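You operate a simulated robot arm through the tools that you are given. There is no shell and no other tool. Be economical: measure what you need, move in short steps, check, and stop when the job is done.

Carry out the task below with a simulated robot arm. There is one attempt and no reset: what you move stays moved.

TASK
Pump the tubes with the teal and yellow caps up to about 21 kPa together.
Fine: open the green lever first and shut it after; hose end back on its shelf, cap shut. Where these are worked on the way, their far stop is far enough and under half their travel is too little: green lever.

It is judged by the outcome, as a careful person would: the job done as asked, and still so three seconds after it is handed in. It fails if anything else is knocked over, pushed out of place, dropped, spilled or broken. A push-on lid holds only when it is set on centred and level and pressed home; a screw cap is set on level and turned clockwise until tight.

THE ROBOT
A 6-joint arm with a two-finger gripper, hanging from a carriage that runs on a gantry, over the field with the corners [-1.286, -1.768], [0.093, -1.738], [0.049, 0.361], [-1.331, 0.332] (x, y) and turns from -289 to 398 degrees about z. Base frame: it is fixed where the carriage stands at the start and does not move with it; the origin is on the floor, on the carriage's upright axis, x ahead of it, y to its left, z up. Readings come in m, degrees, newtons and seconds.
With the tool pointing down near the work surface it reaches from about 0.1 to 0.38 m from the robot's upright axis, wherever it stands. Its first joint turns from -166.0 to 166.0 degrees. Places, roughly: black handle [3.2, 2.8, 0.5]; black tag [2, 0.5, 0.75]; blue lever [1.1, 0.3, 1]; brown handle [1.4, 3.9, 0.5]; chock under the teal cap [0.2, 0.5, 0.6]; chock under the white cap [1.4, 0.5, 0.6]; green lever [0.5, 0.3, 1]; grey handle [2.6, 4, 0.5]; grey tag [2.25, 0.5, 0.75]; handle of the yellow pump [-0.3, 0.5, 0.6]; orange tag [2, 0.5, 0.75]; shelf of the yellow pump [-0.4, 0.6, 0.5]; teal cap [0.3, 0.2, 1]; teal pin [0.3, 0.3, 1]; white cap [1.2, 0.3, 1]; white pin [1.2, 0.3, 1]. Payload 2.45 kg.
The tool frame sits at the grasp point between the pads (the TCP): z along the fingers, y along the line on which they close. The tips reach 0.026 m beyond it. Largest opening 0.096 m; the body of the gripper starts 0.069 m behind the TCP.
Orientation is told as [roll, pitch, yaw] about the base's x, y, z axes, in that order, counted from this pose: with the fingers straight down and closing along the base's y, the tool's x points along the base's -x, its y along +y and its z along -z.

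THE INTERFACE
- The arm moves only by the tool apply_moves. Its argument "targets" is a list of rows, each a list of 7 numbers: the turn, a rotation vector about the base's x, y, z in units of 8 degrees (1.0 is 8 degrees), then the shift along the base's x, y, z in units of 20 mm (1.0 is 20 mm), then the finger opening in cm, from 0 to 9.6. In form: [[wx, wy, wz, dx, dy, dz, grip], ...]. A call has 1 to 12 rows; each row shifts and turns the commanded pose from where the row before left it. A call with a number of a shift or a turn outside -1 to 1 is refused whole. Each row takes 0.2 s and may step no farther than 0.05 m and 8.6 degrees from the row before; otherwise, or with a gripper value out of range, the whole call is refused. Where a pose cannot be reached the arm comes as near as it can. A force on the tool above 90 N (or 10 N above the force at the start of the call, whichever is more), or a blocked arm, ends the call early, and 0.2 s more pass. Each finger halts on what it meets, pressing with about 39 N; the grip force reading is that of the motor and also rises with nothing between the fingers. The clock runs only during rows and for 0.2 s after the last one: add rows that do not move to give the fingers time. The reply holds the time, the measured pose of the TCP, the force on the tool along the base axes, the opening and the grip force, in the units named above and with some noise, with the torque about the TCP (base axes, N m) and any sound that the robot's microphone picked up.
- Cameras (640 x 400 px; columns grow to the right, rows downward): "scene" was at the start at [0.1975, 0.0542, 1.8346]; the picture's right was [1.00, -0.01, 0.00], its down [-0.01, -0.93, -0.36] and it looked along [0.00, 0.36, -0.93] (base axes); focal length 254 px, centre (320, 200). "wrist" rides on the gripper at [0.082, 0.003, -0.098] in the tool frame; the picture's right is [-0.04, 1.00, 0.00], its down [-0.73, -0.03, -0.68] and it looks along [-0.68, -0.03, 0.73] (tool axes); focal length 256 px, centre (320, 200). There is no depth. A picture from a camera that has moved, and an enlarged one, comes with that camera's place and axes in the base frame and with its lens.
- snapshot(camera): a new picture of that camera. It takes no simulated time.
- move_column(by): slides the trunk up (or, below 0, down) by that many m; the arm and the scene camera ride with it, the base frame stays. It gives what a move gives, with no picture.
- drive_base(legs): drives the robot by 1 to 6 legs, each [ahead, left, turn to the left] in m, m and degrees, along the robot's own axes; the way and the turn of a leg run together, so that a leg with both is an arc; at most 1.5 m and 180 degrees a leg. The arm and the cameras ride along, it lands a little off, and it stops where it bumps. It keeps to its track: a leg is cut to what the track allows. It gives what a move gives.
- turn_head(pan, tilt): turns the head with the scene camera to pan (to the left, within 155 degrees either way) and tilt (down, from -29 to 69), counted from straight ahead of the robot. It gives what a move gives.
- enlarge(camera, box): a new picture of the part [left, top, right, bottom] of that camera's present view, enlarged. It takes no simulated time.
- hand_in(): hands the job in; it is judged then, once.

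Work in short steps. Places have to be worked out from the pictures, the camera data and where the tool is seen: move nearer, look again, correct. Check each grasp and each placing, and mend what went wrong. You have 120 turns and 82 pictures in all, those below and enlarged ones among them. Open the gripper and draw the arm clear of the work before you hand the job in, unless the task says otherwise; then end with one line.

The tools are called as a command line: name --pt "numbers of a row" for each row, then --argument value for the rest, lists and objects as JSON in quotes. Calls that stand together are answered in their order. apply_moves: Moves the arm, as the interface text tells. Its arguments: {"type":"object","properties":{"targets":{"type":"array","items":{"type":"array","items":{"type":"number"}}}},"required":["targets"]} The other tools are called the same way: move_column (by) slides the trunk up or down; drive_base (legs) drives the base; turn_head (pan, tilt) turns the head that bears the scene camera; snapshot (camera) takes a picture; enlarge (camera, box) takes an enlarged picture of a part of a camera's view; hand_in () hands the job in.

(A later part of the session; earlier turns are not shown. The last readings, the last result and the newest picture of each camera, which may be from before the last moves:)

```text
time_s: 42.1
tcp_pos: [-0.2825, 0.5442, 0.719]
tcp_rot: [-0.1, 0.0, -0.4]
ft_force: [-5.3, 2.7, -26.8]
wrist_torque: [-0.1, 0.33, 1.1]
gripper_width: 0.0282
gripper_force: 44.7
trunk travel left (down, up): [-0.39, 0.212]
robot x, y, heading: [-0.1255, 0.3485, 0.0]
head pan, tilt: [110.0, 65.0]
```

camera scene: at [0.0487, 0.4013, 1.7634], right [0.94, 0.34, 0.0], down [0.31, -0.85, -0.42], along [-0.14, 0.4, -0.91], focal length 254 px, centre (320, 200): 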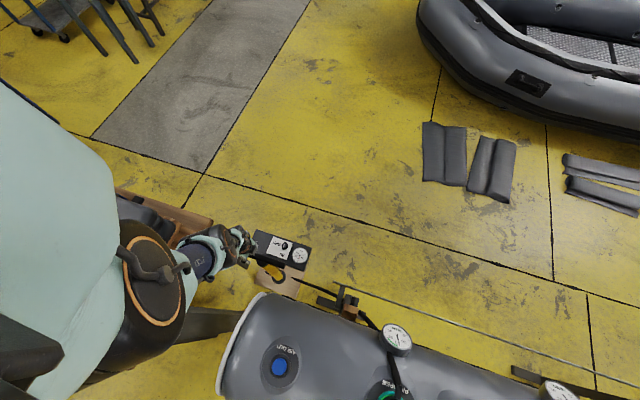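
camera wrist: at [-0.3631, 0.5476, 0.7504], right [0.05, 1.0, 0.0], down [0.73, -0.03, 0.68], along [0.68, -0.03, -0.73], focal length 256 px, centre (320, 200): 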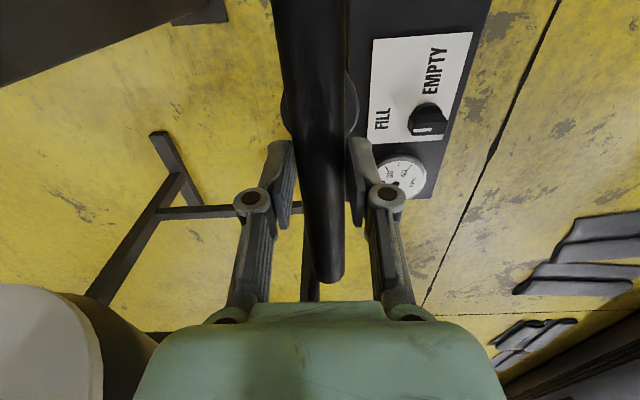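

It moves with ~27 N. I continue up until its stop.

apply_moves --pt "0 0 0 0 0 1 0" --pt "0 0 0 0 0 1 0" --pt "0 0 0 0 0 1 0" --pt "0 0 0 0 0 1 0" --pt "0 0 0 0 0 1 0" --pt "0 0 0 0 0 1 0"

snapshot --camera "wrist"

snapshot --camera "scene"

```text
time_s: 43.5
tcp_pos: [-0.2826, 0.545, 0.8399]
tcp_rot: [0.0, -0.1, -0.3]
ft_force: [-1.6, 3.6, -28.2]
wrist_torque: [-0.24, 0.21, 1.09]
gripper_width: 0.0279
gripper_force: 44.9
trunk travel left (down, up): [-0.39, 0.212]
robot x, y, heading: [-0.1259, 0.3504, -0.1]
head pan, tilt: [110.0, 65.0]
```

```text
45 pictures are left
camera wrist: at [-0.3627, 0.5483, 0.938], right [0.05, 1.0, 0.0], down [0.73, -0.03, 0.68], along [0.68, -0.03, -0.73], focal length 256 px, centre (320, 200)
```

wrist: 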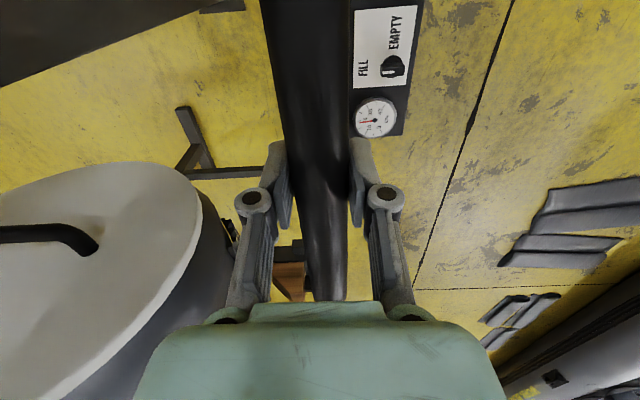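

```text
44 pictures are left
camera scene: at [0.0488, 0.4013, 1.6534], right [0.94, 0.34, 0.0], down [0.31, -0.85, -0.42], along [-0.14, 0.4, -0.91], focal length 254 px, centre (320, 200)
```

scene: 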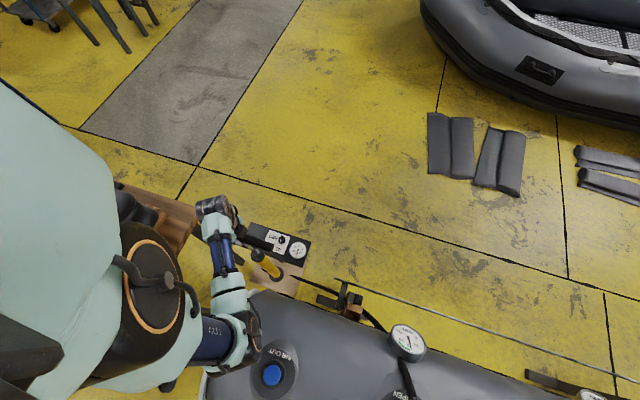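

The handle rises (0.21 m so far). I push down one stroke and watch the gauge.

apply_moves --pt "0 0 0 0 0 -1 0" --pt "0 0 0 0 0 -1 0" --pt "0 0 0 0 0 -1 0" --pt "0 0 0 0 0 -1 0" --pt "0 0 0 0 0 -1 0" --pt "0 0 0 0 0 -1 0" --pt "0 0 0 0 0 -1 0" --pt "0 0 0 0 0 -1 0" --pt "0 0 0 0 0 -1 0" --pt "0 0 0 0 0 -1 0" --pt "0 0 0 0 0 -0.5 0"

enlarge --camera "scene" --box '[364, 310, 444, 360]'

snapshot --camera "wrist"

```text
time_s: 45.9
tcp_pos: [-0.283, 0.5444, 0.6289]
tcp_rot: [-0.2, 0.0, -0.3]
ft_force: [4.5, -10.0, 51.2]
wrist_torque: [-0.18, -0.04, 1.01]
gripper_width: 0.0278
gripper_force: 44.8
trunk travel left (down, up): [-0.39, 0.212]
robot x, y, heading: [-0.1262, 0.3483, -0.0]
head pan, tilt: [110.0, 65.0]
```

```text
8.00 times, centred on (404, 335) of scene
camera zoom: at [0.0487, 0.4009, 1.6541], right [0.94, 0.34, 0.0], down [0.31, -0.85, -0.42], along [-0.14, 0.4, -0.91], focal length 2030 px, centre (-352, -880)
```

zoom: 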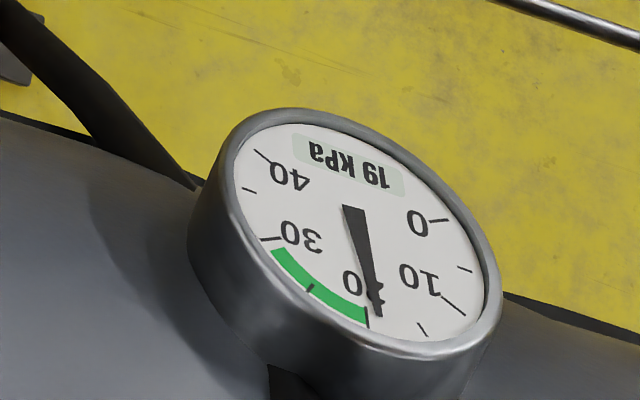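

```text
42 pictures are left
camera wrist: at [-0.3624, 0.5483, 0.7283], right [0.05, 1.0, 0.0], down [0.73, -0.03, 0.68], along [0.68, -0.03, -0.73], focal length 256 px, centre (320, 200)
```

wrist: 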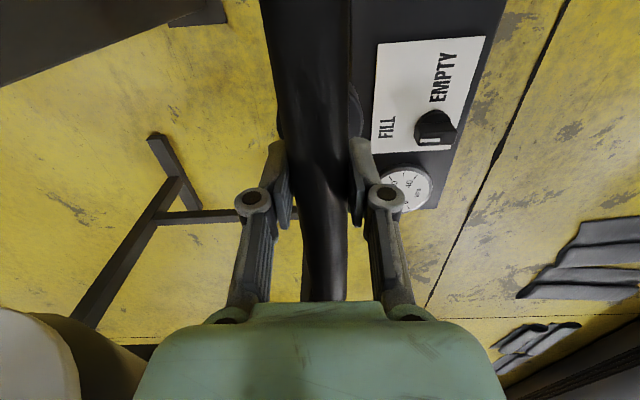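

One stroke moved it only slightly (≈19.3). I do three more full strokes and read again.

apply_moves --pt "0 0 0 0 0 1 0" --pt "0 0 0 0 0 1 0" --pt "0 0 0 0 0 1 0" --pt "0 0 0 0 0 1 0" --pt "0 0 0 0 0 1 0" --pt "0 0 0 0 0 1 0" --pt "0 0 0 0 0 1 0" --pt "0 0 0 0 0 1 0" --pt "0 0 0 0 0 1 0" --pt "0 0 0 0 0 1 0" --pt "0 0 0 0 0 1 0" --pt "0 0 0 0 0 1 0"

apply_moves --pt "0 0 0 0 0 -1 0" --pt "0 0 0 0 0 -1 0" --pt "0 0 0 0 0 -1 0" --pt "0 0 0 0 0 -1 0" --pt "0 0 0 0 0 -1 0" --pt "0 0 0 0 0 -1 0" --pt "0 0 0 0 0 -1 0" --pt "0 0 0 0 0 -1 0" --pt "0 0 0 0 0 -1 0" --pt "0 0 0 0 0 -1 0" --pt "0 0 0 0 0 -1 0" --pt "0 0 0 0 0 -1 0"

enlarge --camera "scene" --box '[364, 310, 444, 360]'

```text
time_s: 48.5
tcp_pos: [-0.2827, 0.5444, 0.8686]
tcp_rot: [-0.1, -0.1, -0.4]
ft_force: [-2.2, 2.2, -28.8]
wrist_torque: [-0.26, 0.2, 1.12]
gripper_width: 0.0279
gripper_force: 44.9
trunk travel left (down, up): [-0.39, 0.212]
robot x, y, heading: [-0.1267, 0.3477, -0.2]
head pan, tilt: [110.0, 65.0]
```

```text
time_s: 51.1
tcp_pos: [-0.2826, 0.5437, 0.6313]
tcp_rot: [-0.1, -0.1, -0.4]
ft_force: [7.3, -8.9, 53.4]
wrist_torque: [-0.11, -0.19, 1.06]
gripper_width: 0.0281
gripper_force: 45.1
trunk travel left (down, up): [-0.39, 0.212]
robot x, y, heading: [-0.127, 0.3473, -0.2]
head pan, tilt: [110.0, 65.0]
```

```text
8.00 times, centred on (404, 335) of scene
camera zoom: at [0.049, 0.401, 1.6542], right [0.94, 0.34, 0.0], down [0.31, -0.85, -0.42], along [-0.14, 0.4, -0.91], focal length 2030 px, centre (-352, -880)
```

zoom: 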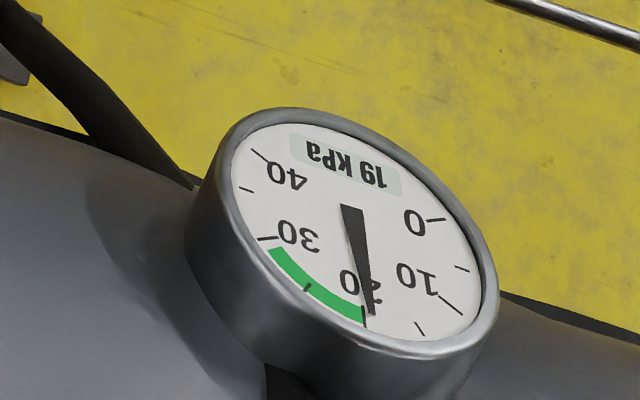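

About 0.25–0.3 kPa per stroke. Three more strokes.

apply_moves --pt "0 0 0 0 0 1 0" --pt "0 0 0 0 0 1 0" --pt "0 0 0 0 0 1 0" --pt "0 0 0 0 0 1 0" --pt "0 0 0 0 0 1 0" --pt "0 0 0 0 0 1 0" --pt "0 0 0 0 0 1 0" --pt "0 0 0 0 0 1 0" --pt "0 0 0 0 0 1 0" --pt "0 0 0 0 0 1 0" --pt "0 0 0 0 0 1 0" --pt "0 0 0 0 0 1 0"

apply_moves --pt "0 0 0 0 0 -1 0" --pt "0 0 0 0 0 -1 0" --pt "0 0 0 0 0 -1 0" --pt "0 0 0 0 0 -1 0" --pt "0 0 0 0 0 -1 0" --pt "0 0 0 0 0 -1 0" --pt "0 0 0 0 0 -1 0" --pt "0 0 0 0 0 -1 0" --pt "0 0 0 0 0 -1 0" --pt "0 0 0 0 0 -1 0" --pt "0 0 0 0 0 -1 0" --pt "0 0 0 0 0 -1 0"

apply_moves --pt "0 0 0 0 0 1 0" --pt "0 0 0 0 0 1 0" --pt "0 0 0 0 0 1 0" --pt "0 0 0 0 0 1 0" --pt "0 0 0 0 0 1 0" --pt "0 0 0 0 0 1 0" --pt "0 0 0 0 0 1 0" --pt "0 0 0 0 0 1 0" --pt "0 0 0 0 0 1 0" --pt "0 0 0 0 0 1 0" --pt "0 0 0 0 0 1 0" --pt "0 0 0 0 0 1 0"

apply_moves --pt "0 0 0 0 0 -1 0" --pt "0 0 0 0 0 -1 0" --pt "0 0 0 0 0 -1 0" --pt "0 0 0 0 0 -1 0" --pt "0 0 0 0 0 -1 0" --pt "0 0 0 0 0 -1 0" --pt "0 0 0 0 0 -1 0" --pt "0 0 0 0 0 -1 0" --pt "0 0 0 0 0 -1 0" --pt "0 0 0 0 0 -1 0" --pt "0 0 0 0 0 -1 0" --pt "0 0 0 0 0 -1 0"

apply_moves --pt "0 0 0 0 0 1 0" --pt "0 0 0 0 0 1 0" --pt "0 0 0 0 0 1 0" --pt "0 0 0 0 0 1 0" --pt "0 0 0 0 0 1 0" --pt "0 0 0 0 0 1 0" --pt "0 0 0 0 0 1 0" --pt "0 0 0 0 0 1 0" --pt "0 0 0 0 0 1 0" --pt "0 0 0 0 0 1 0" --pt "0 0 0 0 0 1 0" --pt "0 0 0 0 0 1 0"

apply_moves --pt "0 0 0 0 0 -1 0" --pt "0 0 0 0 0 -1 0" --pt "0 0 0 0 0 -1 0" --pt "0 0 0 0 0 -1 0" --pt "0 0 0 0 0 -1 0" --pt "0 0 0 0 0 -1 0" --pt "0 0 0 0 0 -1 0" --pt "0 0 0 0 0 -1 0" --pt "0 0 0 0 0 -1 0" --pt "0 0 0 0 0 -1 0" --pt "0 0 0 0 0 -1 0" --pt "0 0 0 0 0 -1 0"

enlarge --camera "scene" --box '[364, 310, 444, 360]'

```text
time_s: 53.7
tcp_pos: [-0.2825, 0.5435, 0.8704]
tcp_rot: [0.0, -0.1, -0.5]
ft_force: [-1.7, 10.0, -28.5]
wrist_torque: [-0.08, 0.06, 1.14]
gripper_width: 0.0282
gripper_force: 44.7
trunk travel left (down, up): [-0.39, 0.212]
robot x, y, heading: [-0.1252, 0.3492, -0.2]
head pan, tilt: [110.0, 65.0]
```

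```text
time_s: 56.3
tcp_pos: [-0.2826, 0.5435, 0.6287]
tcp_rot: [-0.1, -0.2, -0.5]
ft_force: [11.7, -12.1, 66.7]
wrist_torque: [-0.2, 0.06, 1.1]
gripper_width: 0.0279
gripper_force: 45.1
trunk travel left (down, up): [-0.39, 0.212]
robot x, y, heading: [-0.1265, 0.3469, -0.2]
head pan, tilt: [110.0, 65.0]
```

```text
time_s: 58.9
tcp_pos: [-0.2814, 0.5452, 0.8673]
tcp_rot: [-0.2, -0.1, -0.4]
ft_force: [-0.3, 0.8, -31.3]
wrist_torque: [-0.06, -0.28, 1.13]
gripper_width: 0.0281
gripper_force: 44.7
trunk travel left (down, up): [-0.39, 0.212]
robot x, y, heading: [-0.1271, 0.3452, 0.0]
head pan, tilt: [110.0, 65.0]
```

```text
time_s: 61.5
tcp_pos: [-0.2817, 0.5446, 0.6297]
tcp_rot: [-0.3, -0.2, -0.4]
ft_force: [12.2, -11.0, 55.2]
wrist_torque: [-0.13, -0.22, 1.02]
gripper_width: 0.0281
gripper_force: 45.1
trunk travel left (down, up): [-0.39, 0.212]
robot x, y, heading: [-0.127, 0.3449, -0.4]
head pan, tilt: [110.0, 65.0]
```

```text
time_s: 64.1
tcp_pos: [-0.2813, 0.5451, 0.8694]
tcp_rot: [-0.2, -0.2, -0.4]
ft_force: [2.4, 1.8, -30.3]
wrist_torque: [-0.19, 0.13, 1.11]
gripper_width: 0.0279
gripper_force: 45.3
trunk travel left (down, up): [-0.39, 0.212]
robot x, y, heading: [-0.1264, 0.3488, -0.2]
head pan, tilt: [110.0, 65.0]
```

```text
time_s: 66.7
tcp_pos: [-0.2816, 0.5438, 0.6296]
tcp_rot: [-0.1, -0.1, -0.4]
ft_force: [8.9, -8.2, 43.2]
wrist_torque: [-0.14, -0.18, 1.14]
gripper_width: 0.028
gripper_force: 45.1
trunk travel left (down, up): [-0.39, 0.212]
robot x, y, heading: [-0.1305, 0.3482, -0.1]
head pan, tilt: [110.0, 65.0]
```

```text
8.00 times, centred on (404, 335) of scene
camera zoom: at [0.0492, 0.4009, 1.654], right [0.94, 0.34, 0.0], down [0.31, -0.85, -0.42], along [-0.14, 0.4, -0.91], focal length 2030 px, centre (-352, -880)
```

zoom: 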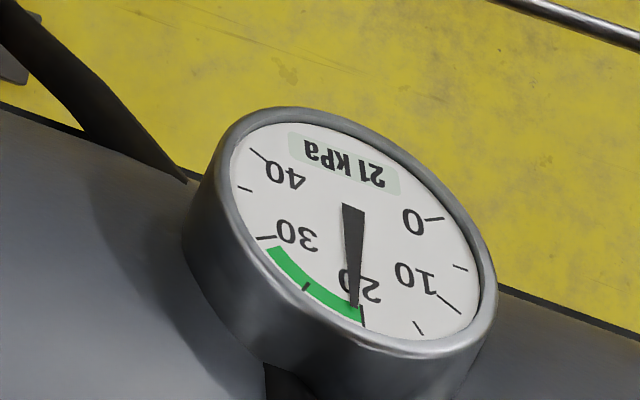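

The gauge shows 21 kPa, the needle suggesting ~20.7. I add one half stroke, then release the handle and read again, yellow too.

apply_moves --pt "0 0 0 0 0 1 0" --pt "0 0 0 0 0 1 0" --pt "0 0 0 0 0 1 0" --pt "0 0 0 0 0 1 0" --pt "0 0 0 0 0 1 0" --pt "0 0 0 0 0 -1 0" --pt "0 0 0 0 0 -1 0" --pt "0 0 0 0 0 -1 0" --pt "0 0 0 0 0 -1 0" --pt "0 0 0 0 0 -1 0"

apply_moves --pt "0 0 0 0 0 0 5" --pt "0 0 0 0 0 0 5" --pt "0 0 0 0 0 1 5" --pt "0 0 0 0 0 1 5" --pt "0 0 0 0 0 1 5" --pt "0 0 0 0 0 1 5" --pt "0 0 0 0 0 1 5" --pt "0 0 0 0 0 1 5"

enlarge --camera "scene" --box '[364, 310, 444, 360]'

snapshot --camera "wrist"

```text
time_s: 68.9
tcp_pos: [-0.2824, 0.543, 0.6284]
tcp_rot: [-0.1, -0.1, -0.3]
ft_force: [14.4, -11.4, 66.5]
wrist_torque: [-0.16, 0.0, 1.12]
gripper_width: 0.0283
gripper_force: 45.0
trunk travel left (down, up): [-0.39, 0.212]
robot x, y, heading: [-0.1246, 0.3458, -0.2]
head pan, tilt: [110.0, 65.0]
```

```text
time_s: 70.7
tcp_pos: [-0.2817, 0.5447, 0.748]
tcp_rot: [-0.1, -0.2, -0.4]
ft_force: [0.0, 0.3, -0.3]
wrist_torque: [-0.01, 0.02, -0.02]
gripper_width: 0.0501
gripper_force: 0.0
trunk travel left (down, up): [-0.39, 0.212]
robot x, y, heading: [-0.1279, 0.344, -0.3]
head pan, tilt: [110.0, 65.0]
```

```text
8.00 times, centred on (404, 335) of scene
camera zoom: at [0.0487, 0.4013, 1.6534], right [0.94, 0.34, 0.0], down [0.31, -0.85, -0.42], along [-0.14, 0.4, -0.91], focal length 2030 px, centre (-352, -880)
```

zoom: 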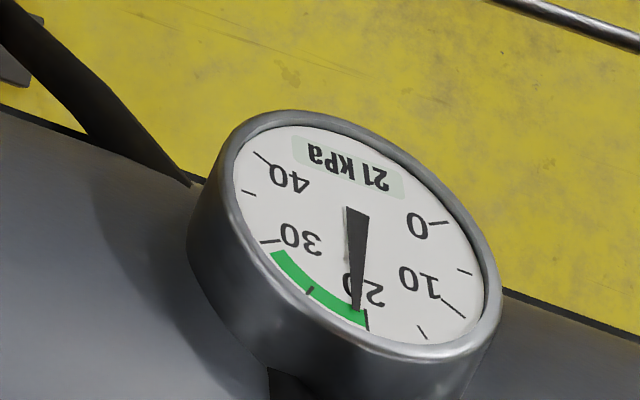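

```text
38 pictures are left
camera wrist: at [-0.3623, 0.5489, 0.8474], right [0.05, 1.0, 0.0], down [0.73, -0.03, 0.68], along [0.68, -0.03, -0.73], focal length 256 px, centre (320, 200)
```

wrist: 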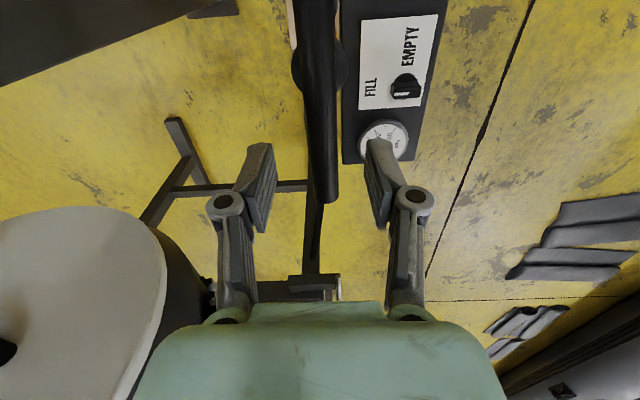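

21 kPa holds. Now I go up and back to shut the green lever.

apply_moves --pt "0 0 0 0 0 1 0" --pt "0 0 0 0 0 1 0" --pt "0 0 0 0 0 1 0" --pt "0 0 0 0 0 1 0" --pt "0 0 0 0 0 1 0" --pt "0 0 0 0 0 1 0" --pt "0 0 0 0 0 1 0" --pt "0 0 0 0 0 1 0" --pt "0 0 0 0 0 1 0"

move_column --by 0.21

apply_moves --pt "0 0 0 1 0 1 0" --pt "0 0 0 1 0 0 0" --pt "0 0 0 1 0 0 0" --pt "0 0 0 1 0 0 0" --pt "0 0 0 1 0 0 0" --pt "0 0 0 1 0 0 0" --pt "0 0 0 1 0 0 0" --pt "0 0 0 1 0 0 0" --pt "0 0 0 1 0 0 0" --pt "0 0 0 1 0 0 0" --pt "0 0 0 1 0 0 0" --pt "0 0 0 1 0 0 0"

enlarge --camera "scene" --box '[200, 200, 360, 300]'

```text
time_s: 72.7
tcp_pos: [-0.2827, 0.5442, 0.9283]
tcp_rot: [-0.2, -0.1, -0.4]
ft_force: [-0.1, 0.0, -0.6]
wrist_torque: [0.04, -0.01, 0.01]
gripper_width: 0.0001
gripper_force: 29.0
trunk travel left (down, up): [-0.39, 0.212]
robot x, y, heading: [-0.1291, 0.3496, -0.2]
head pan, tilt: [110.0, 65.0]
```

```text
time_s: 74.9
tcp_pos: [-0.2815, 0.5456, 1.1376]
tcp_rot: [-0.2, -0.1, -0.5]
ft_force: [0.5, -0.1, 0.9]
wrist_torque: [-0.01, -0.02, 0.02]
gripper_width: 0.0002
gripper_force: 28.4
trunk travel left (down, up): [-0.6, 0.002]
robot x, y, heading: [-0.1302, 0.3433, -0.3]
head pan, tilt: [110.0, 65.0]
```

```text
time_s: 77.5
tcp_pos: [-0.0424, 0.5452, 1.1589]
tcp_rot: [0.0, -0.2, -0.4]
ft_force: [0.6, -0.2, -0.6]
wrist_torque: [0.0, 0.01, -0.01]
gripper_width: 0.0
gripper_force: 29.0
trunk travel left (down, up): [-0.6, 0.002]
robot x, y, heading: [-0.1232, 0.3475, -0.3]
head pan, tilt: [110.0, 65.0]
```

```text
4.00 times, centred on (280, 250) of scene
camera zoom: at [0.0487, 0.4013, 1.8634], right [0.94, 0.34, 0.0], down [0.31, -0.85, -0.42], along [-0.14, 0.4, -0.91], focal length 1015 px, centre (480, 0)
```

zoom: 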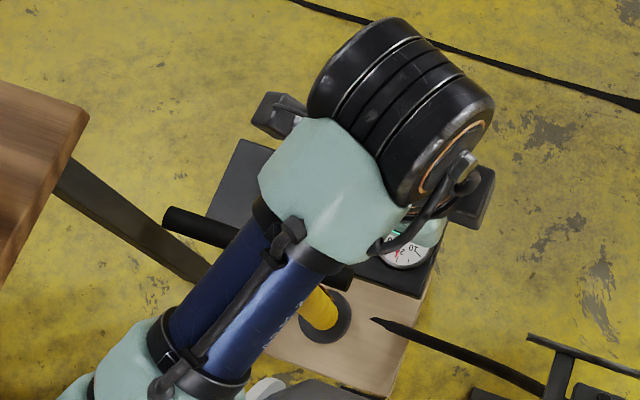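

Drive back toward the green lever and bring the closed fingers to the lever's −x side, high.

drive_base --legs '[[0.175, -0.235, 0]]'

apply_moves --pt "0 0 0 1 0 0 0" --pt "0 0 0 1 0 0 0" --pt "0 0 0 1 0 0 0" --pt "0 0 0 1 0 0 0" --pt "0 0 0 1 0 0 0" --pt "0 0 0 1 0 0 0" --pt "0 0 0 1 0 0 0" --pt "0 0 0 1 0 0 0" --pt "0 0 0 1 0 0 0" --pt "0 0 0 1 0 0 0" --pt "0 0 0 1 0 0 0" --pt "0 0 0 1 0 0 0"

turn_head --pan 80 --tilt 62

snapshot --camera "wrist"

```text
time_s: 79.5
tcp_pos: [0.1324, 0.3121, 1.1585]
tcp_rot: [-0.1, -0.1, -0.4]
ft_force: [-0.4, 0.3, -0.9]
wrist_torque: [0.0, -0.01, 0.0]
gripper_width: 0.0
gripper_force: 28.5
trunk travel left (down, up): [-0.6, 0.002]
robot x, y, heading: [0.0483, 0.1125, -0.4]
head pan, tilt: [110.0, 65.0]
```

```text
time_s: 82.1
tcp_pos: [0.3733, 0.3138, 1.1574]
tcp_rot: [-0.1, -0.1, -0.5]
ft_force: [-0.5, -1.0, -0.1]
wrist_torque: [0.01, -0.05, 0.04]
gripper_width: 0.0
gripper_force: 29.0
trunk travel left (down, up): [-0.6, 0.002]
robot x, y, heading: [0.0462, 0.1174, -0.5]
head pan, tilt: [110.0, 65.0]
```

```text
time_s: 83.1
tcp_pos: [0.3721, 0.3144, 1.1582]
tcp_rot: [0.0, 0.0, -0.4]
ft_force: [0.1, 0.3, 0.1]
wrist_torque: [0.01, 0.02, -0.01]
gripper_width: 0.0003
gripper_force: 28.7
trunk travel left (down, up): [-0.6, 0.002]
robot x, y, heading: [0.0462, 0.1155, -0.5]
head pan, tilt: [80.0, 62.0]
```

```text
36 pictures are left
camera wrist: at [0.2929, 0.3176, 1.2562], right [0.05, 1.0, 0.0], down [0.73, -0.03, 0.68], along [0.68, -0.03, -0.73], focal length 256 px, centre (320, 200)
```

wrist: 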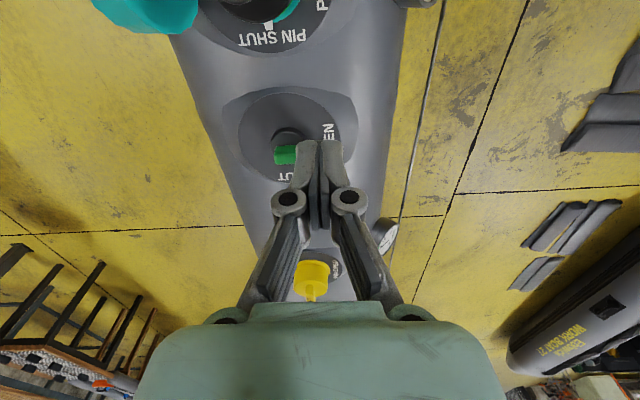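

I descend on the lever's −x side and push it back clockwise toward SHUT.

apply_moves --pt "0 0 0 1 -0.5 -1 0" --pt "0 0 0 1 -0.2 -1 0" --pt "0 0 0 0.1 0 -1 0" --pt "0 0 0 0 0 -1 0" --pt "0 0 0 0 0 -1 0" --pt "0 0 0 0 0 -1 0"

snapshot --camera "wrist"

```text
time_s: 84.5
tcp_pos: [0.4162, 0.2975, 1.0378]
tcp_rot: [-0.2, -0.1, -0.5]
ft_force: [-0.1, -0.5, -0.7]
wrist_torque: [-0.03, -0.01, -0.01]
gripper_width: 0.0
gripper_force: 28.3
trunk travel left (down, up): [-0.6, 0.002]
robot x, y, heading: [0.0452, 0.1149, -0.4]
head pan, tilt: [80.0, 62.0]
```

```text
35 pictures are left
camera wrist: at [0.3352, 0.3016, 1.1369], right [0.05, 1.0, 0.0], down [0.73, -0.03, 0.68], along [0.68, -0.03, -0.73], focal length 256 px, centre (320, 200)
```

wrist: 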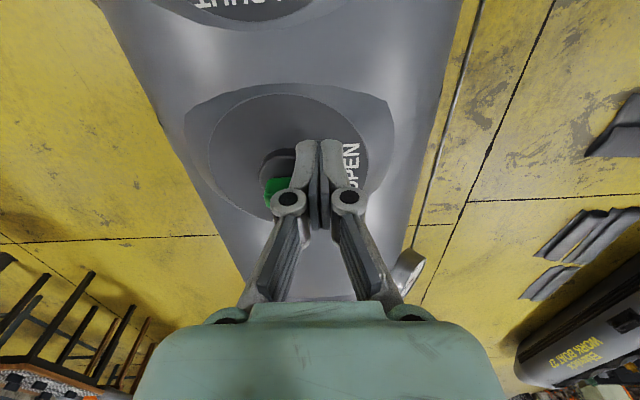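

Clear on the −x side of the lever; lower and sweep.

apply_moves --pt "0 0 0 0 0 -1 0" --pt "0 0 0 0 0.1 -0.25 0" --pt "0 0 0 0.5 0.2 0 0" --pt "0 0 0 0.5 0.2 0 0" --pt "0 0 0 0.5 0.2 0 0" --pt "0 0 0 0.5 0 0 0" --pt "0 0 0 0.5 -0.2 0 0" --pt "0 0 0 0.5 -0.3 0 0" --pt "0 0 0 0.4 -0.4 0 0" --pt "0 0 0 0.2 -0.4 0 0" --pt "0 0 0 0 -0.4 0 0" --pt "0 0 0 0 -0.4 0 0"

snapshot --camera "wrist"

```text
time_s: 87.1
tcp_pos: [0.4847, 0.289, 1.0151]
tcp_rot: [1.3, 0.0, 0.0]
ft_force: [8.6, 70.1, -37.5]
wrist_torque: [1.5, 0.29, 0.85]
gripper_width: 0.0
gripper_force: 28.2
trunk travel left (down, up): [-0.6, 0.002]
robot x, y, heading: [0.0482, 0.1147, 0.0]
head pan, tilt: [80.0, 62.0]
```

```text
34 pictures are left
camera wrist: at [0.4048, 0.2903, 1.1138], right [0.04, 1.0, 0.02], down [0.73, -0.05, 0.68], along [0.68, -0.01, -0.73], focal length 256 px, centre (320, 200)
```

wrist: 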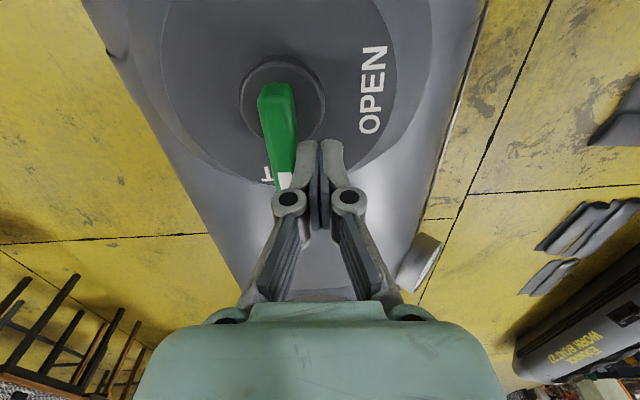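

The lever is at SHUT against its stop. I back off, rise, and look at the teal valve and gauges.

apply_moves --pt "-0.15 0 0 0 1 0 0" --pt "0 0 0 0 0.5 1 0" --pt "0 0 0 0 0 1 0" --pt "0 0 0 0 0 1 0" --pt "0 0 0 0 0 1 0" --pt "0 0 0 0 0 1 0" --pt "0 0 0 0 0 1 0" --pt "0 0 0 0 0 0.5 6"

snapshot --camera "scene"

```text
time_s: 88.9
tcp_pos: [0.4859, 0.2997, 1.1425]
tcp_rot: [-1.2, 0.0, -0.4]
ft_force: [0.4, 0.3, 0.1]
wrist_torque: [-0.02, 0.01, 0.02]
gripper_width: 0.0554
gripper_force: 0.1
trunk travel left (down, up): [-0.6, 0.002]
robot x, y, heading: [0.0455, 0.1151, -0.1]
head pan, tilt: [80.0, 62.0]
```

```text
33 pictures are left
camera scene: at [0.2543, 0.1745, 1.8667], right [0.98, -0.18, 0.0], down [-0.16, -0.87, -0.47], along [0.08, 0.46, -0.88], focal length 254 px, centre (320, 200)
```

scene: 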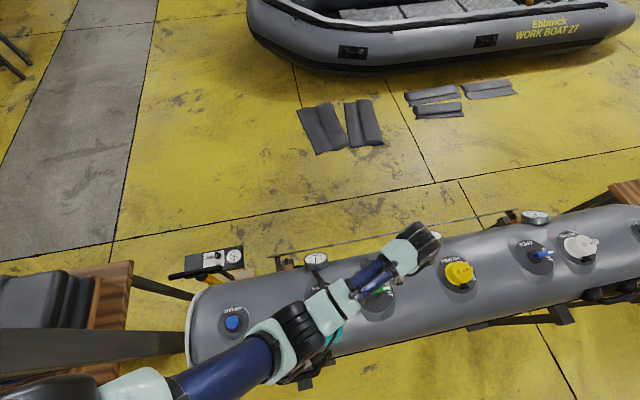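

I bring the wrist camera to look at the teal valve from the −x side.

apply_moves --pt "0.15 0 0 -1 0 0.5 6" --pt "0 0 0 -1 0 0.3 6" --pt "0 0 0 -1 0 0 6" --pt "0 0 0 -1 0 0 6" --pt "0 0 0 -1 0 0 6" --pt "0 0 0 -1 0 0 6" --pt "0 0 0 -1 0 0 6" --pt "0 0 0 -1 0 0 6" --pt "0 0 0 -1 0 0 6" --pt "0 0 0 -1 -0.5 0 6" --pt "0 0 0 -1 -0.5 0 6" --pt "0 0 0 -1 -0.5 0 6"

snapshot --camera "wrist"

enlarge --camera "scene" --box '[290, 240, 450, 340]'

```text
time_s: 91.5
tcp_pos: [0.2473, 0.2716, 1.1583]
tcp_rot: [0.0, 0.0, -0.5]
ft_force: [0.9, -0.1, -0.1]
wrist_torque: [-0.02, 0.02, 0.0]
gripper_width: 0.06
gripper_force: 0.1
trunk travel left (down, up): [-0.6, 0.002]
robot x, y, heading: [0.0493, 0.1132, -0.6]
head pan, tilt: [80.0, 62.0]
```

```text
32 pictures are left
camera wrist: at [0.1682, 0.2762, 1.2577], right [0.05, 1.0, 0.0], down [0.73, -0.03, 0.68], along [0.68, -0.03, -0.73], focal length 256 px, centre (320, 200)
```

wrist: 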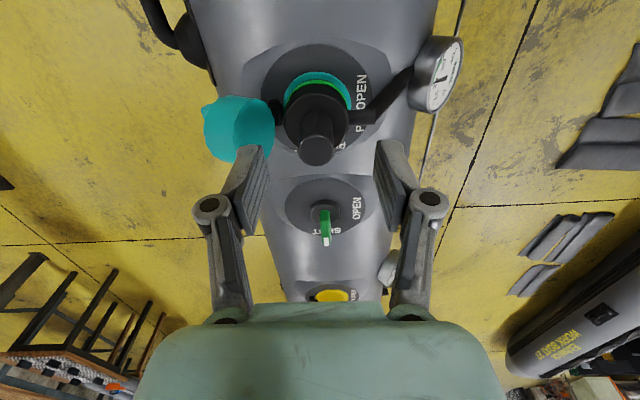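

```text
4.00 times, centred on (370, 290) of scene
camera zoom: at [0.2544, 0.1745, 1.8667], right [0.98, -0.18, 0.0], down [-0.16, -0.87, -0.47], along [0.08, 0.46, -0.88], focal length 1015 px, centre (120, -160)
```

zoom: 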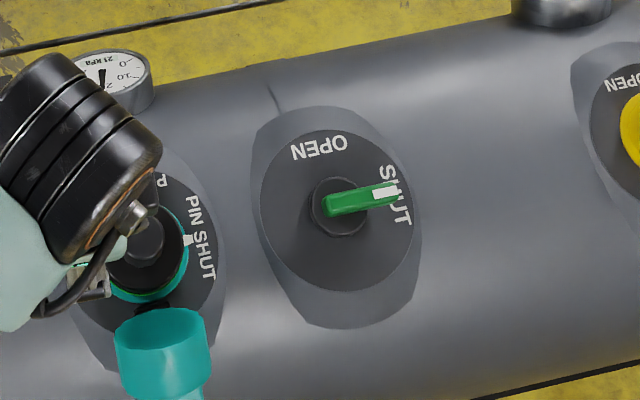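

Lever is on SHUT, gauge 21 kPa. A close look at the hose end on the valve.

enlarge --camera "wrist" --box '[190, 40, 430, 190]'

```text
2.67 times, centred on (310, 115) of wrist
camera zoom: at [0.1682, 0.2762, 1.2577], right [0.05, 1.0, 0.0], down [0.73, -0.03, 0.68], along [0.68, -0.03, -0.73], focal length 683 px, centre (347, 427)
```

zoom: 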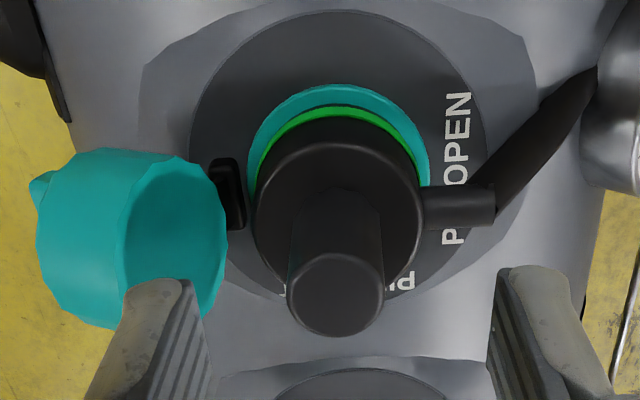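

I'll grip the hose end's upper barrel (≈35 mm, z 1.005–1.067, at (0.286, 0.263)) with the fingers closing along x, clear of the cap and hose: turn the tool by +90° first.

apply_moves --pt "0 0 1 0 0 0 6" --pt "0 0 1 0 0 0 6" --pt "0 0 1 0 0 0 6" --pt "0 0 1 0 0 0 6" --pt "0 0 1 0 0 0 6" --pt "0 0 1 0 0 0 6" --pt "0 0 1 0 0 0 6" --pt "0 0 1 0 0 0 6" --pt "0 0 1 0.5 -0.1 0 6" --pt "0 0 1 0.5 -0.1 0 6" --pt "0 0 1 0.5 -0.1 0 6" --pt "0 0 0.3 0.45 -0.1 0 6"

snapshot --camera "wrist"

```text
time_s: 94.1
tcp_pos: [0.2852, 0.2632, 1.1613]
tcp_rot: [-0.1, -0.2, 90.1]
ft_force: [0.2, 0.1, 0.2]
wrist_torque: [-0.01, -0.01, 0.01]
gripper_width: 0.0602
gripper_force: 0.0
trunk travel left (down, up): [-0.6, 0.002]
robot x, y, heading: [0.0455, 0.1139, -0.4]
head pan, tilt: [80.0, 62.0]
```

```text
29 pictures are left
camera wrist: at [0.2843, 0.1809, 1.2588], right [-1.0, 0.04, 0.0], down [0.03, 0.73, 0.68], along [0.03, 0.68, -0.73], focal length 256 px, centre (320, 200)
```

wrist: 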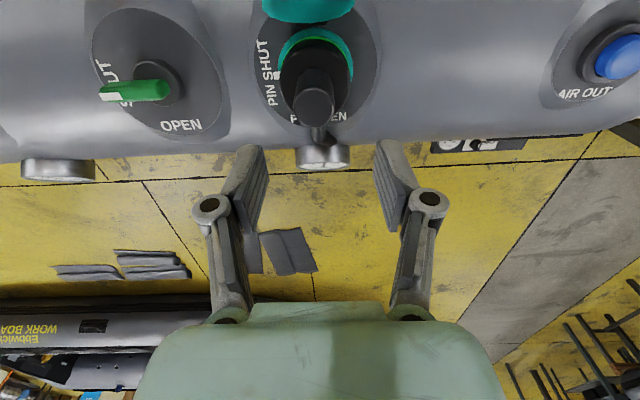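

The barrel is centred at about (0.289, 0.263). I descend to z≈1.042 and check before closing.

apply_moves --pt "0 0 0 0.15 0 -1 6" --pt "0 0 0 0 0 -1 6" --pt "0 0 0 0 0 -1 6" --pt "0 0 0 0 0 -1 6" --pt "0 0 0 0 0 -1 6"

snapshot --camera "wrist"

```text
time_s: 95.3
tcp_pos: [0.2891, 0.2627, 1.0585]
tcp_rot: [-0.1, 0.0, 89.9]
ft_force: [-0.6, 0.4, 0.2]
wrist_torque: [0.0, 0.0, -0.03]
gripper_width: 0.0599
gripper_force: 0.0
trunk travel left (down, up): [-0.6, 0.002]
robot x, y, heading: [0.0453, 0.1102, -0.4]
head pan, tilt: [80.0, 62.0]
```

```text
28 pictures are left
camera wrist: at [0.2876, 0.1817, 1.157], right [-1.0, 0.04, 0.0], down [0.03, 0.73, 0.68], along [0.03, 0.68, -0.73], focal length 256 px, centre (320, 200)
```

wrist: 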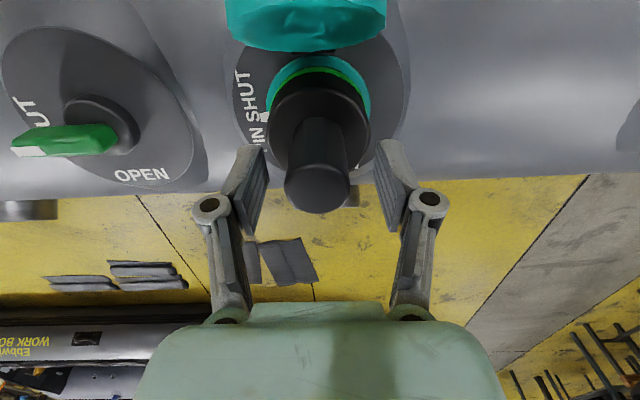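

Centred. Down 16 mm more and close.

apply_moves --pt "0 0 0 0 0 -0.85 6" --pt "0 0 0 0 0 0 0" --pt "0 0 0 0 0 0 0" --pt "0 0 0 0 0 0 0"

apply_moves --pt "0 0 0 0 0 0.3 0" --pt "0 0 0 0 0 0.3 0"

snapshot --camera "wrist"

```text
time_s: 96.3
tcp_pos: [0.2905, 0.263, 1.0415]
tcp_rot: [-0.2, 0.0, 89.9]
ft_force: [8.2, 1.7, -4.4]
wrist_torque: [0.02, -0.34, -0.07]
gripper_width: 0.033
gripper_force: 38.8
trunk travel left (down, up): [-0.6, 0.002]
robot x, y, heading: [0.0443, 0.1182, -0.5]
head pan, tilt: [80.0, 62.0]
```

```text
time_s: 96.9
tcp_pos: [0.29, 0.262, 1.0538]
tcp_rot: [-0.1, -0.1, 89.8]
ft_force: [18.1, 1.9, -36.7]
wrist_torque: [-0.14, -0.3, -0.11]
gripper_width: 0.0332
gripper_force: 38.6
trunk travel left (down, up): [-0.6, 0.002]
robot x, y, heading: [0.046, 0.1103, -0.3]
head pan, tilt: [80.0, 62.0]
```

```text
27 pictures are left
camera wrist: at [0.2888, 0.1803, 1.1527], right [-1.0, 0.04, 0.0], down [0.03, 0.73, 0.68], along [0.03, 0.68, -0.73], focal length 256 px, centre (320, 200)
```

wrist: 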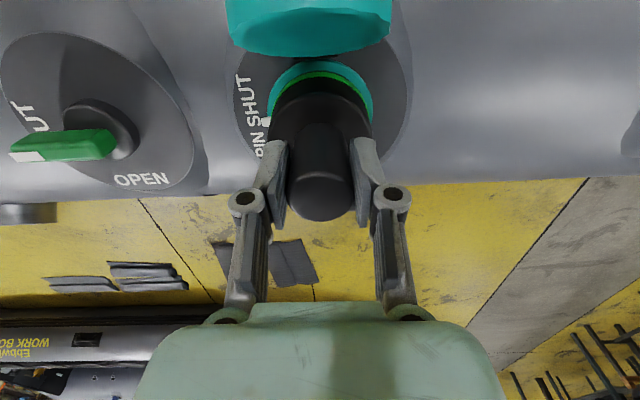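

The gripper slipped ~12 mm up the barrel; the hose end stayed. Perhaps it needs a twist; I regrip deeper and look at the joint closely.

apply_moves --pt "0 0 0 0 0 0 5" --pt "0 0 0 0 0 0 5" --pt "0 0 0 -0.1 0 -0.5 5" --pt "0 0 0 0 0 -0.4 5" --pt "0 0 0 0 0 0 0" --pt "0 0 0 0 0 0 0" --pt "0 0 0 0 0 0 0"

enlarge --camera "wrist" --box '[220, 30, 420, 230]'

```text
time_s: 98.5
tcp_pos: [0.2901, 0.262, 1.0372]
tcp_rot: [-0.3, -0.1, 89.9]
ft_force: [15.9, -0.8, -0.1]
wrist_torque: [-0.01, -0.45, -0.11]
gripper_width: 0.0329
gripper_force: 39.0
trunk travel left (down, up): [-0.6, 0.002]
robot x, y, heading: [0.046, 0.1147, -0.5]
head pan, tilt: [80.0, 62.0]
```

```text
2.00 times, centred on (320, 130) of wrist
camera zoom: at [0.2885, 0.1806, 1.1352], right [-1.0, 0.04, -0.01], down [0.03, 0.73, 0.68], along [0.03, 0.68, -0.73], focal length 512 px, centre (320, 340)
```

zoom: 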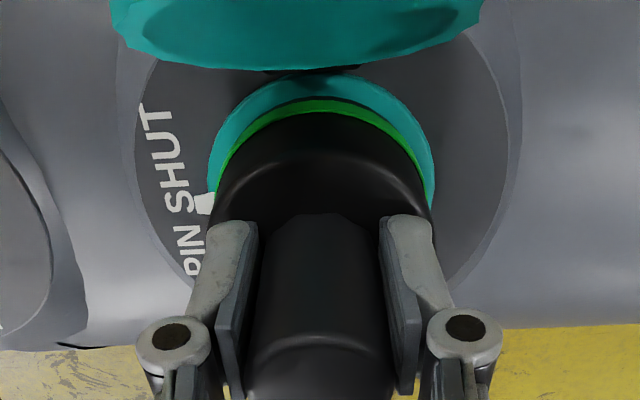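

I try a counter-clockwise twist of 24° with the grip held, watching the torque.

apply_moves --pt "0 0 0.5 0.1 0 0 0" --pt "0 0 0.5 0 0 0 0" --pt "0 0 0.5 0 0 0 0" --pt "0 0 0.5 0 0 0 0" --pt "0 0 0.5 0 0 0 0" --pt "0 0 0.5 0 0 0 0"

enlarge --camera "wrist" --box '[220, 30, 420, 230]'

```text
time_s: 99.9
tcp_pos: [0.2918, 0.2627, 1.0364]
tcp_rot: [-0.3, 0.1, 114.0]
ft_force: [21.0, 3.0, -13.3]
wrist_torque: [0.19, -0.6, -0.19]
gripper_width: 0.0327
gripper_force: 38.8
trunk travel left (down, up): [-0.6, 0.002]
robot x, y, heading: [0.0446, 0.1131, -0.6]
head pan, tilt: [80.0, 62.0]
```

```text
2.00 times, centred on (320, 130) of wrist
camera zoom: at [0.3239, 0.1865, 1.1354], right [-0.93, -0.37, 0.0], down [-0.27, 0.68, 0.68], along [-0.25, 0.63, -0.73], focal length 512 px, centre (320, 340)
```

zoom: 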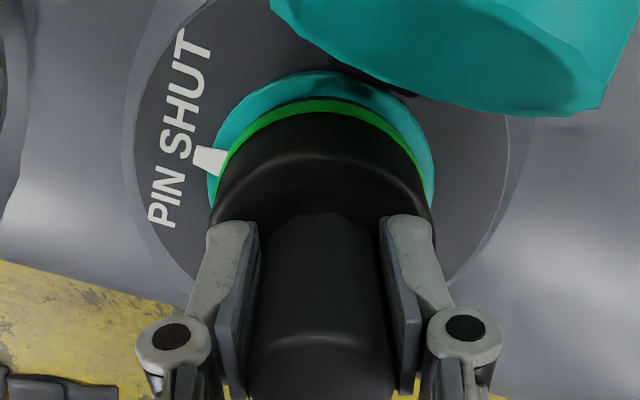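

Low torque. I pull up gently 12 mm and see whether it follows.

apply_moves --pt "0 0 0 0.1 0 0.2 0" --pt "0 0 0 0 0 0.2 0" --pt "0 0 0 0 0 0.2 0"

enlarge --camera "wrist" --box '[220, 30, 420, 230]'

```text
time_s: 100.7
tcp_pos: [0.2934, 0.2624, 1.0496]
tcp_rot: [0.0, -0.1, 114.1]
ft_force: [17.1, 6.5, -35.9]
wrist_torque: [-0.03, -0.33, -0.09]
gripper_width: 0.0329
gripper_force: 39.1
trunk travel left (down, up): [-0.6, 0.002]
robot x, y, heading: [0.0471, 0.1151, -0.5]
head pan, tilt: [80.0, 62.0]
```

```text
2.00 times, centred on (320, 130) of wrist
camera zoom: at [0.3241, 0.1869, 1.1468], right [-0.93, -0.37, 0.0], down [-0.27, 0.68, 0.68], along [-0.25, 0.63, -0.73], focal length 512 px, centre (320, 340)
```

zoom: 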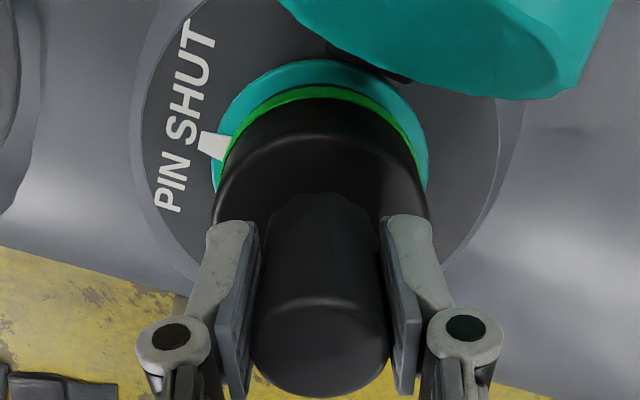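

Still slipping, so pulling alone fails. I check in the scene view whether my twist turned the hose stub.

enlarge --camera "scene" --box '[270, 230, 398, 310]'

```text
5.00 times, centred on (334, 270) of scene
camera zoom: at [0.2547, 0.1746, 1.8668], right [0.98, -0.18, 0.0], down [-0.16, -0.87, -0.47], along [0.08, 0.46, -0.88], focal length 1268 px, centre (250, -150)
```

zoom: 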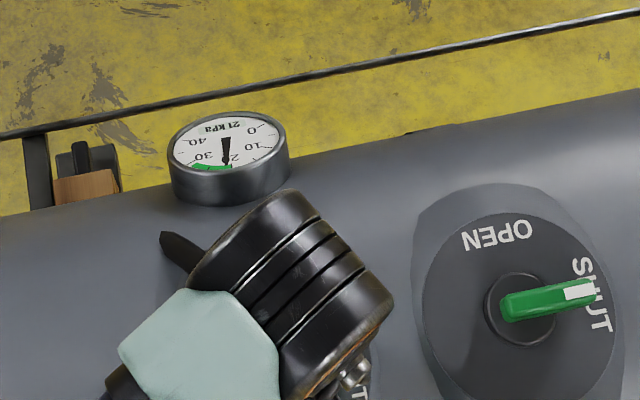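

The stub did turn with the twist (it now points left of the gauge), so it turns easily. I regrip low, twist further counter-clockwise ~40°, then try the pull.

apply_moves --pt "0 0 0 0 0 0 5" --pt "0 0 0 0 0 0 5" --pt "0 0 0 -0.1 0 -0.6 5" --pt "0 0 0 0 0 0 0" --pt "0 0 0 0 0 0 0" --pt "0 0 0 0 0 0 0" --pt "0 0 1 0 0 0 0" --pt "0 0 1 0 0 0 0" --pt "0 0 1 0 0 0 0" --pt "0 0 1 0 0 0 0" --pt "0 0 1 0 0 0 0"

apply_moves --pt "0 0 0 0 0 0.2 0" --pt "0 0 0 0 0 0.2 0" --pt "0 0 0 0 0 0.2 0"

enlarge --camera "wrist" --box '[220, 30, 420, 230]'

```text
time_s: 103.1
tcp_pos: [0.2919, 0.2636, 1.0367]
tcp_rot: [-0.3, 0.1, 154.0]
ft_force: [12.3, 6.0, 13.7]
wrist_torque: [0.25, -0.32, -0.3]
gripper_width: 0.0328
gripper_force: 39.1
trunk travel left (down, up): [-0.6, 0.002]
robot x, y, heading: [0.0463, 0.1106, -0.4]
head pan, tilt: [80.0, 62.0]
```

```text
time_s: 103.9
tcp_pos: [0.2873, 0.2606, 1.0475]
tcp_rot: [0.1, -0.2, 154.0]
ft_force: [4.5, 0.6, -1.8]
wrist_torque: [0.02, -0.14, -0.06]
gripper_width: 0.0326
gripper_force: 38.5
trunk travel left (down, up): [-0.6, 0.002]
robot x, y, heading: [0.0466, 0.115, -0.2]
head pan, tilt: [80.0, 62.0]
```

```text
2.00 times, centred on (320, 130) of wrist
camera zoom: at [0.3614, 0.2225, 1.1461], right [-0.47, -0.88, 0.0], down [-0.64, 0.35, 0.68], along [-0.6, 0.32, -0.73], focal length 512 px, centre (320, 340)
```

zoom: 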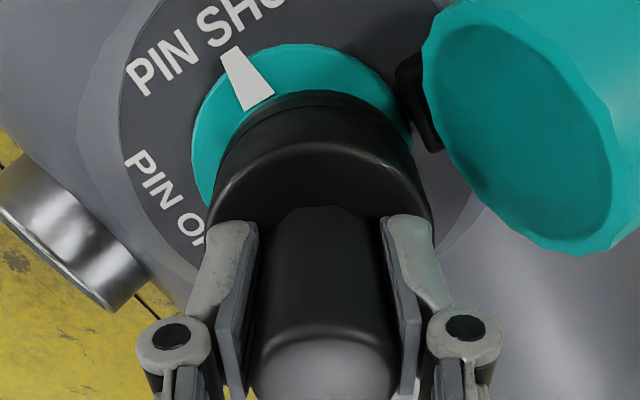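

Green ring gone and pull force only ~2 N: the hose end has released. I lift it clear and check.

apply_moves --pt "0 0 0 0 0 0.5 0" --pt "0 0 0 0 0 1 0" --pt "0 0 0 0 0 1 0" --pt "0 0 0 0 0 1 0" --pt "0 0 0 0 0 1 0" --pt "0 0 0 0 0 1 0"

snapshot --camera "wrist"

enlarge --camera "scene" --box '[230, 200, 430, 325]'

```text
time_s: 105.3
tcp_pos: [0.2884, 0.2622, 1.1581]
tcp_rot: [0.0, -0.1, 153.9]
ft_force: [-0.2, 0.2, -1.7]
wrist_torque: [0.01, 0.0, -0.02]
gripper_width: 0.0327
gripper_force: 39.0
trunk travel left (down, up): [-0.6, 0.002]
robot x, y, heading: [0.0451, 0.1139, -0.4]
head pan, tilt: [80.0, 62.0]
```

```text
21 pictures are left
camera wrist: at [0.3616, 0.2232, 1.2571], right [-0.47, -0.88, 0.0], down [-0.65, 0.35, 0.68], along [-0.6, 0.32, -0.73], focal length 256 px, centre (320, 200)
```

wrist: 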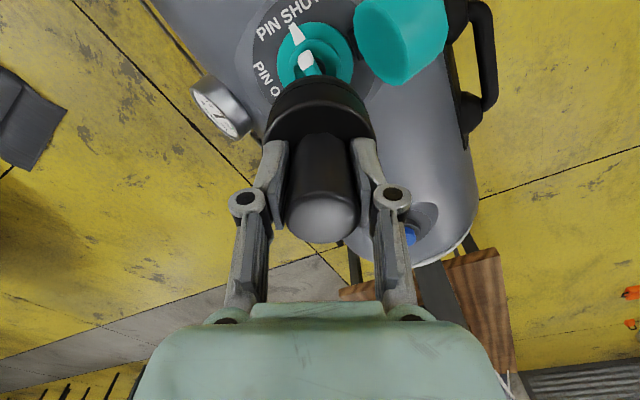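

```text
3.20 times, centred on (330, 262) of scene
camera zoom: at [0.2543, 0.1744, 1.8666], right [0.98, -0.18, 0.0], down [-0.16, -0.87, -0.47], along [0.08, 0.46, -0.88], focal length 812 px, centre (288, 0)
```

zoom: 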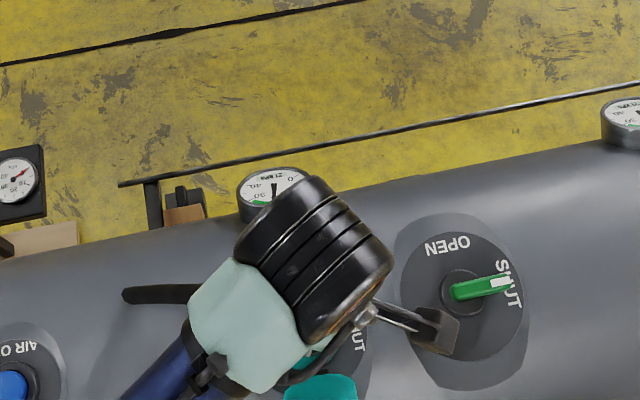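

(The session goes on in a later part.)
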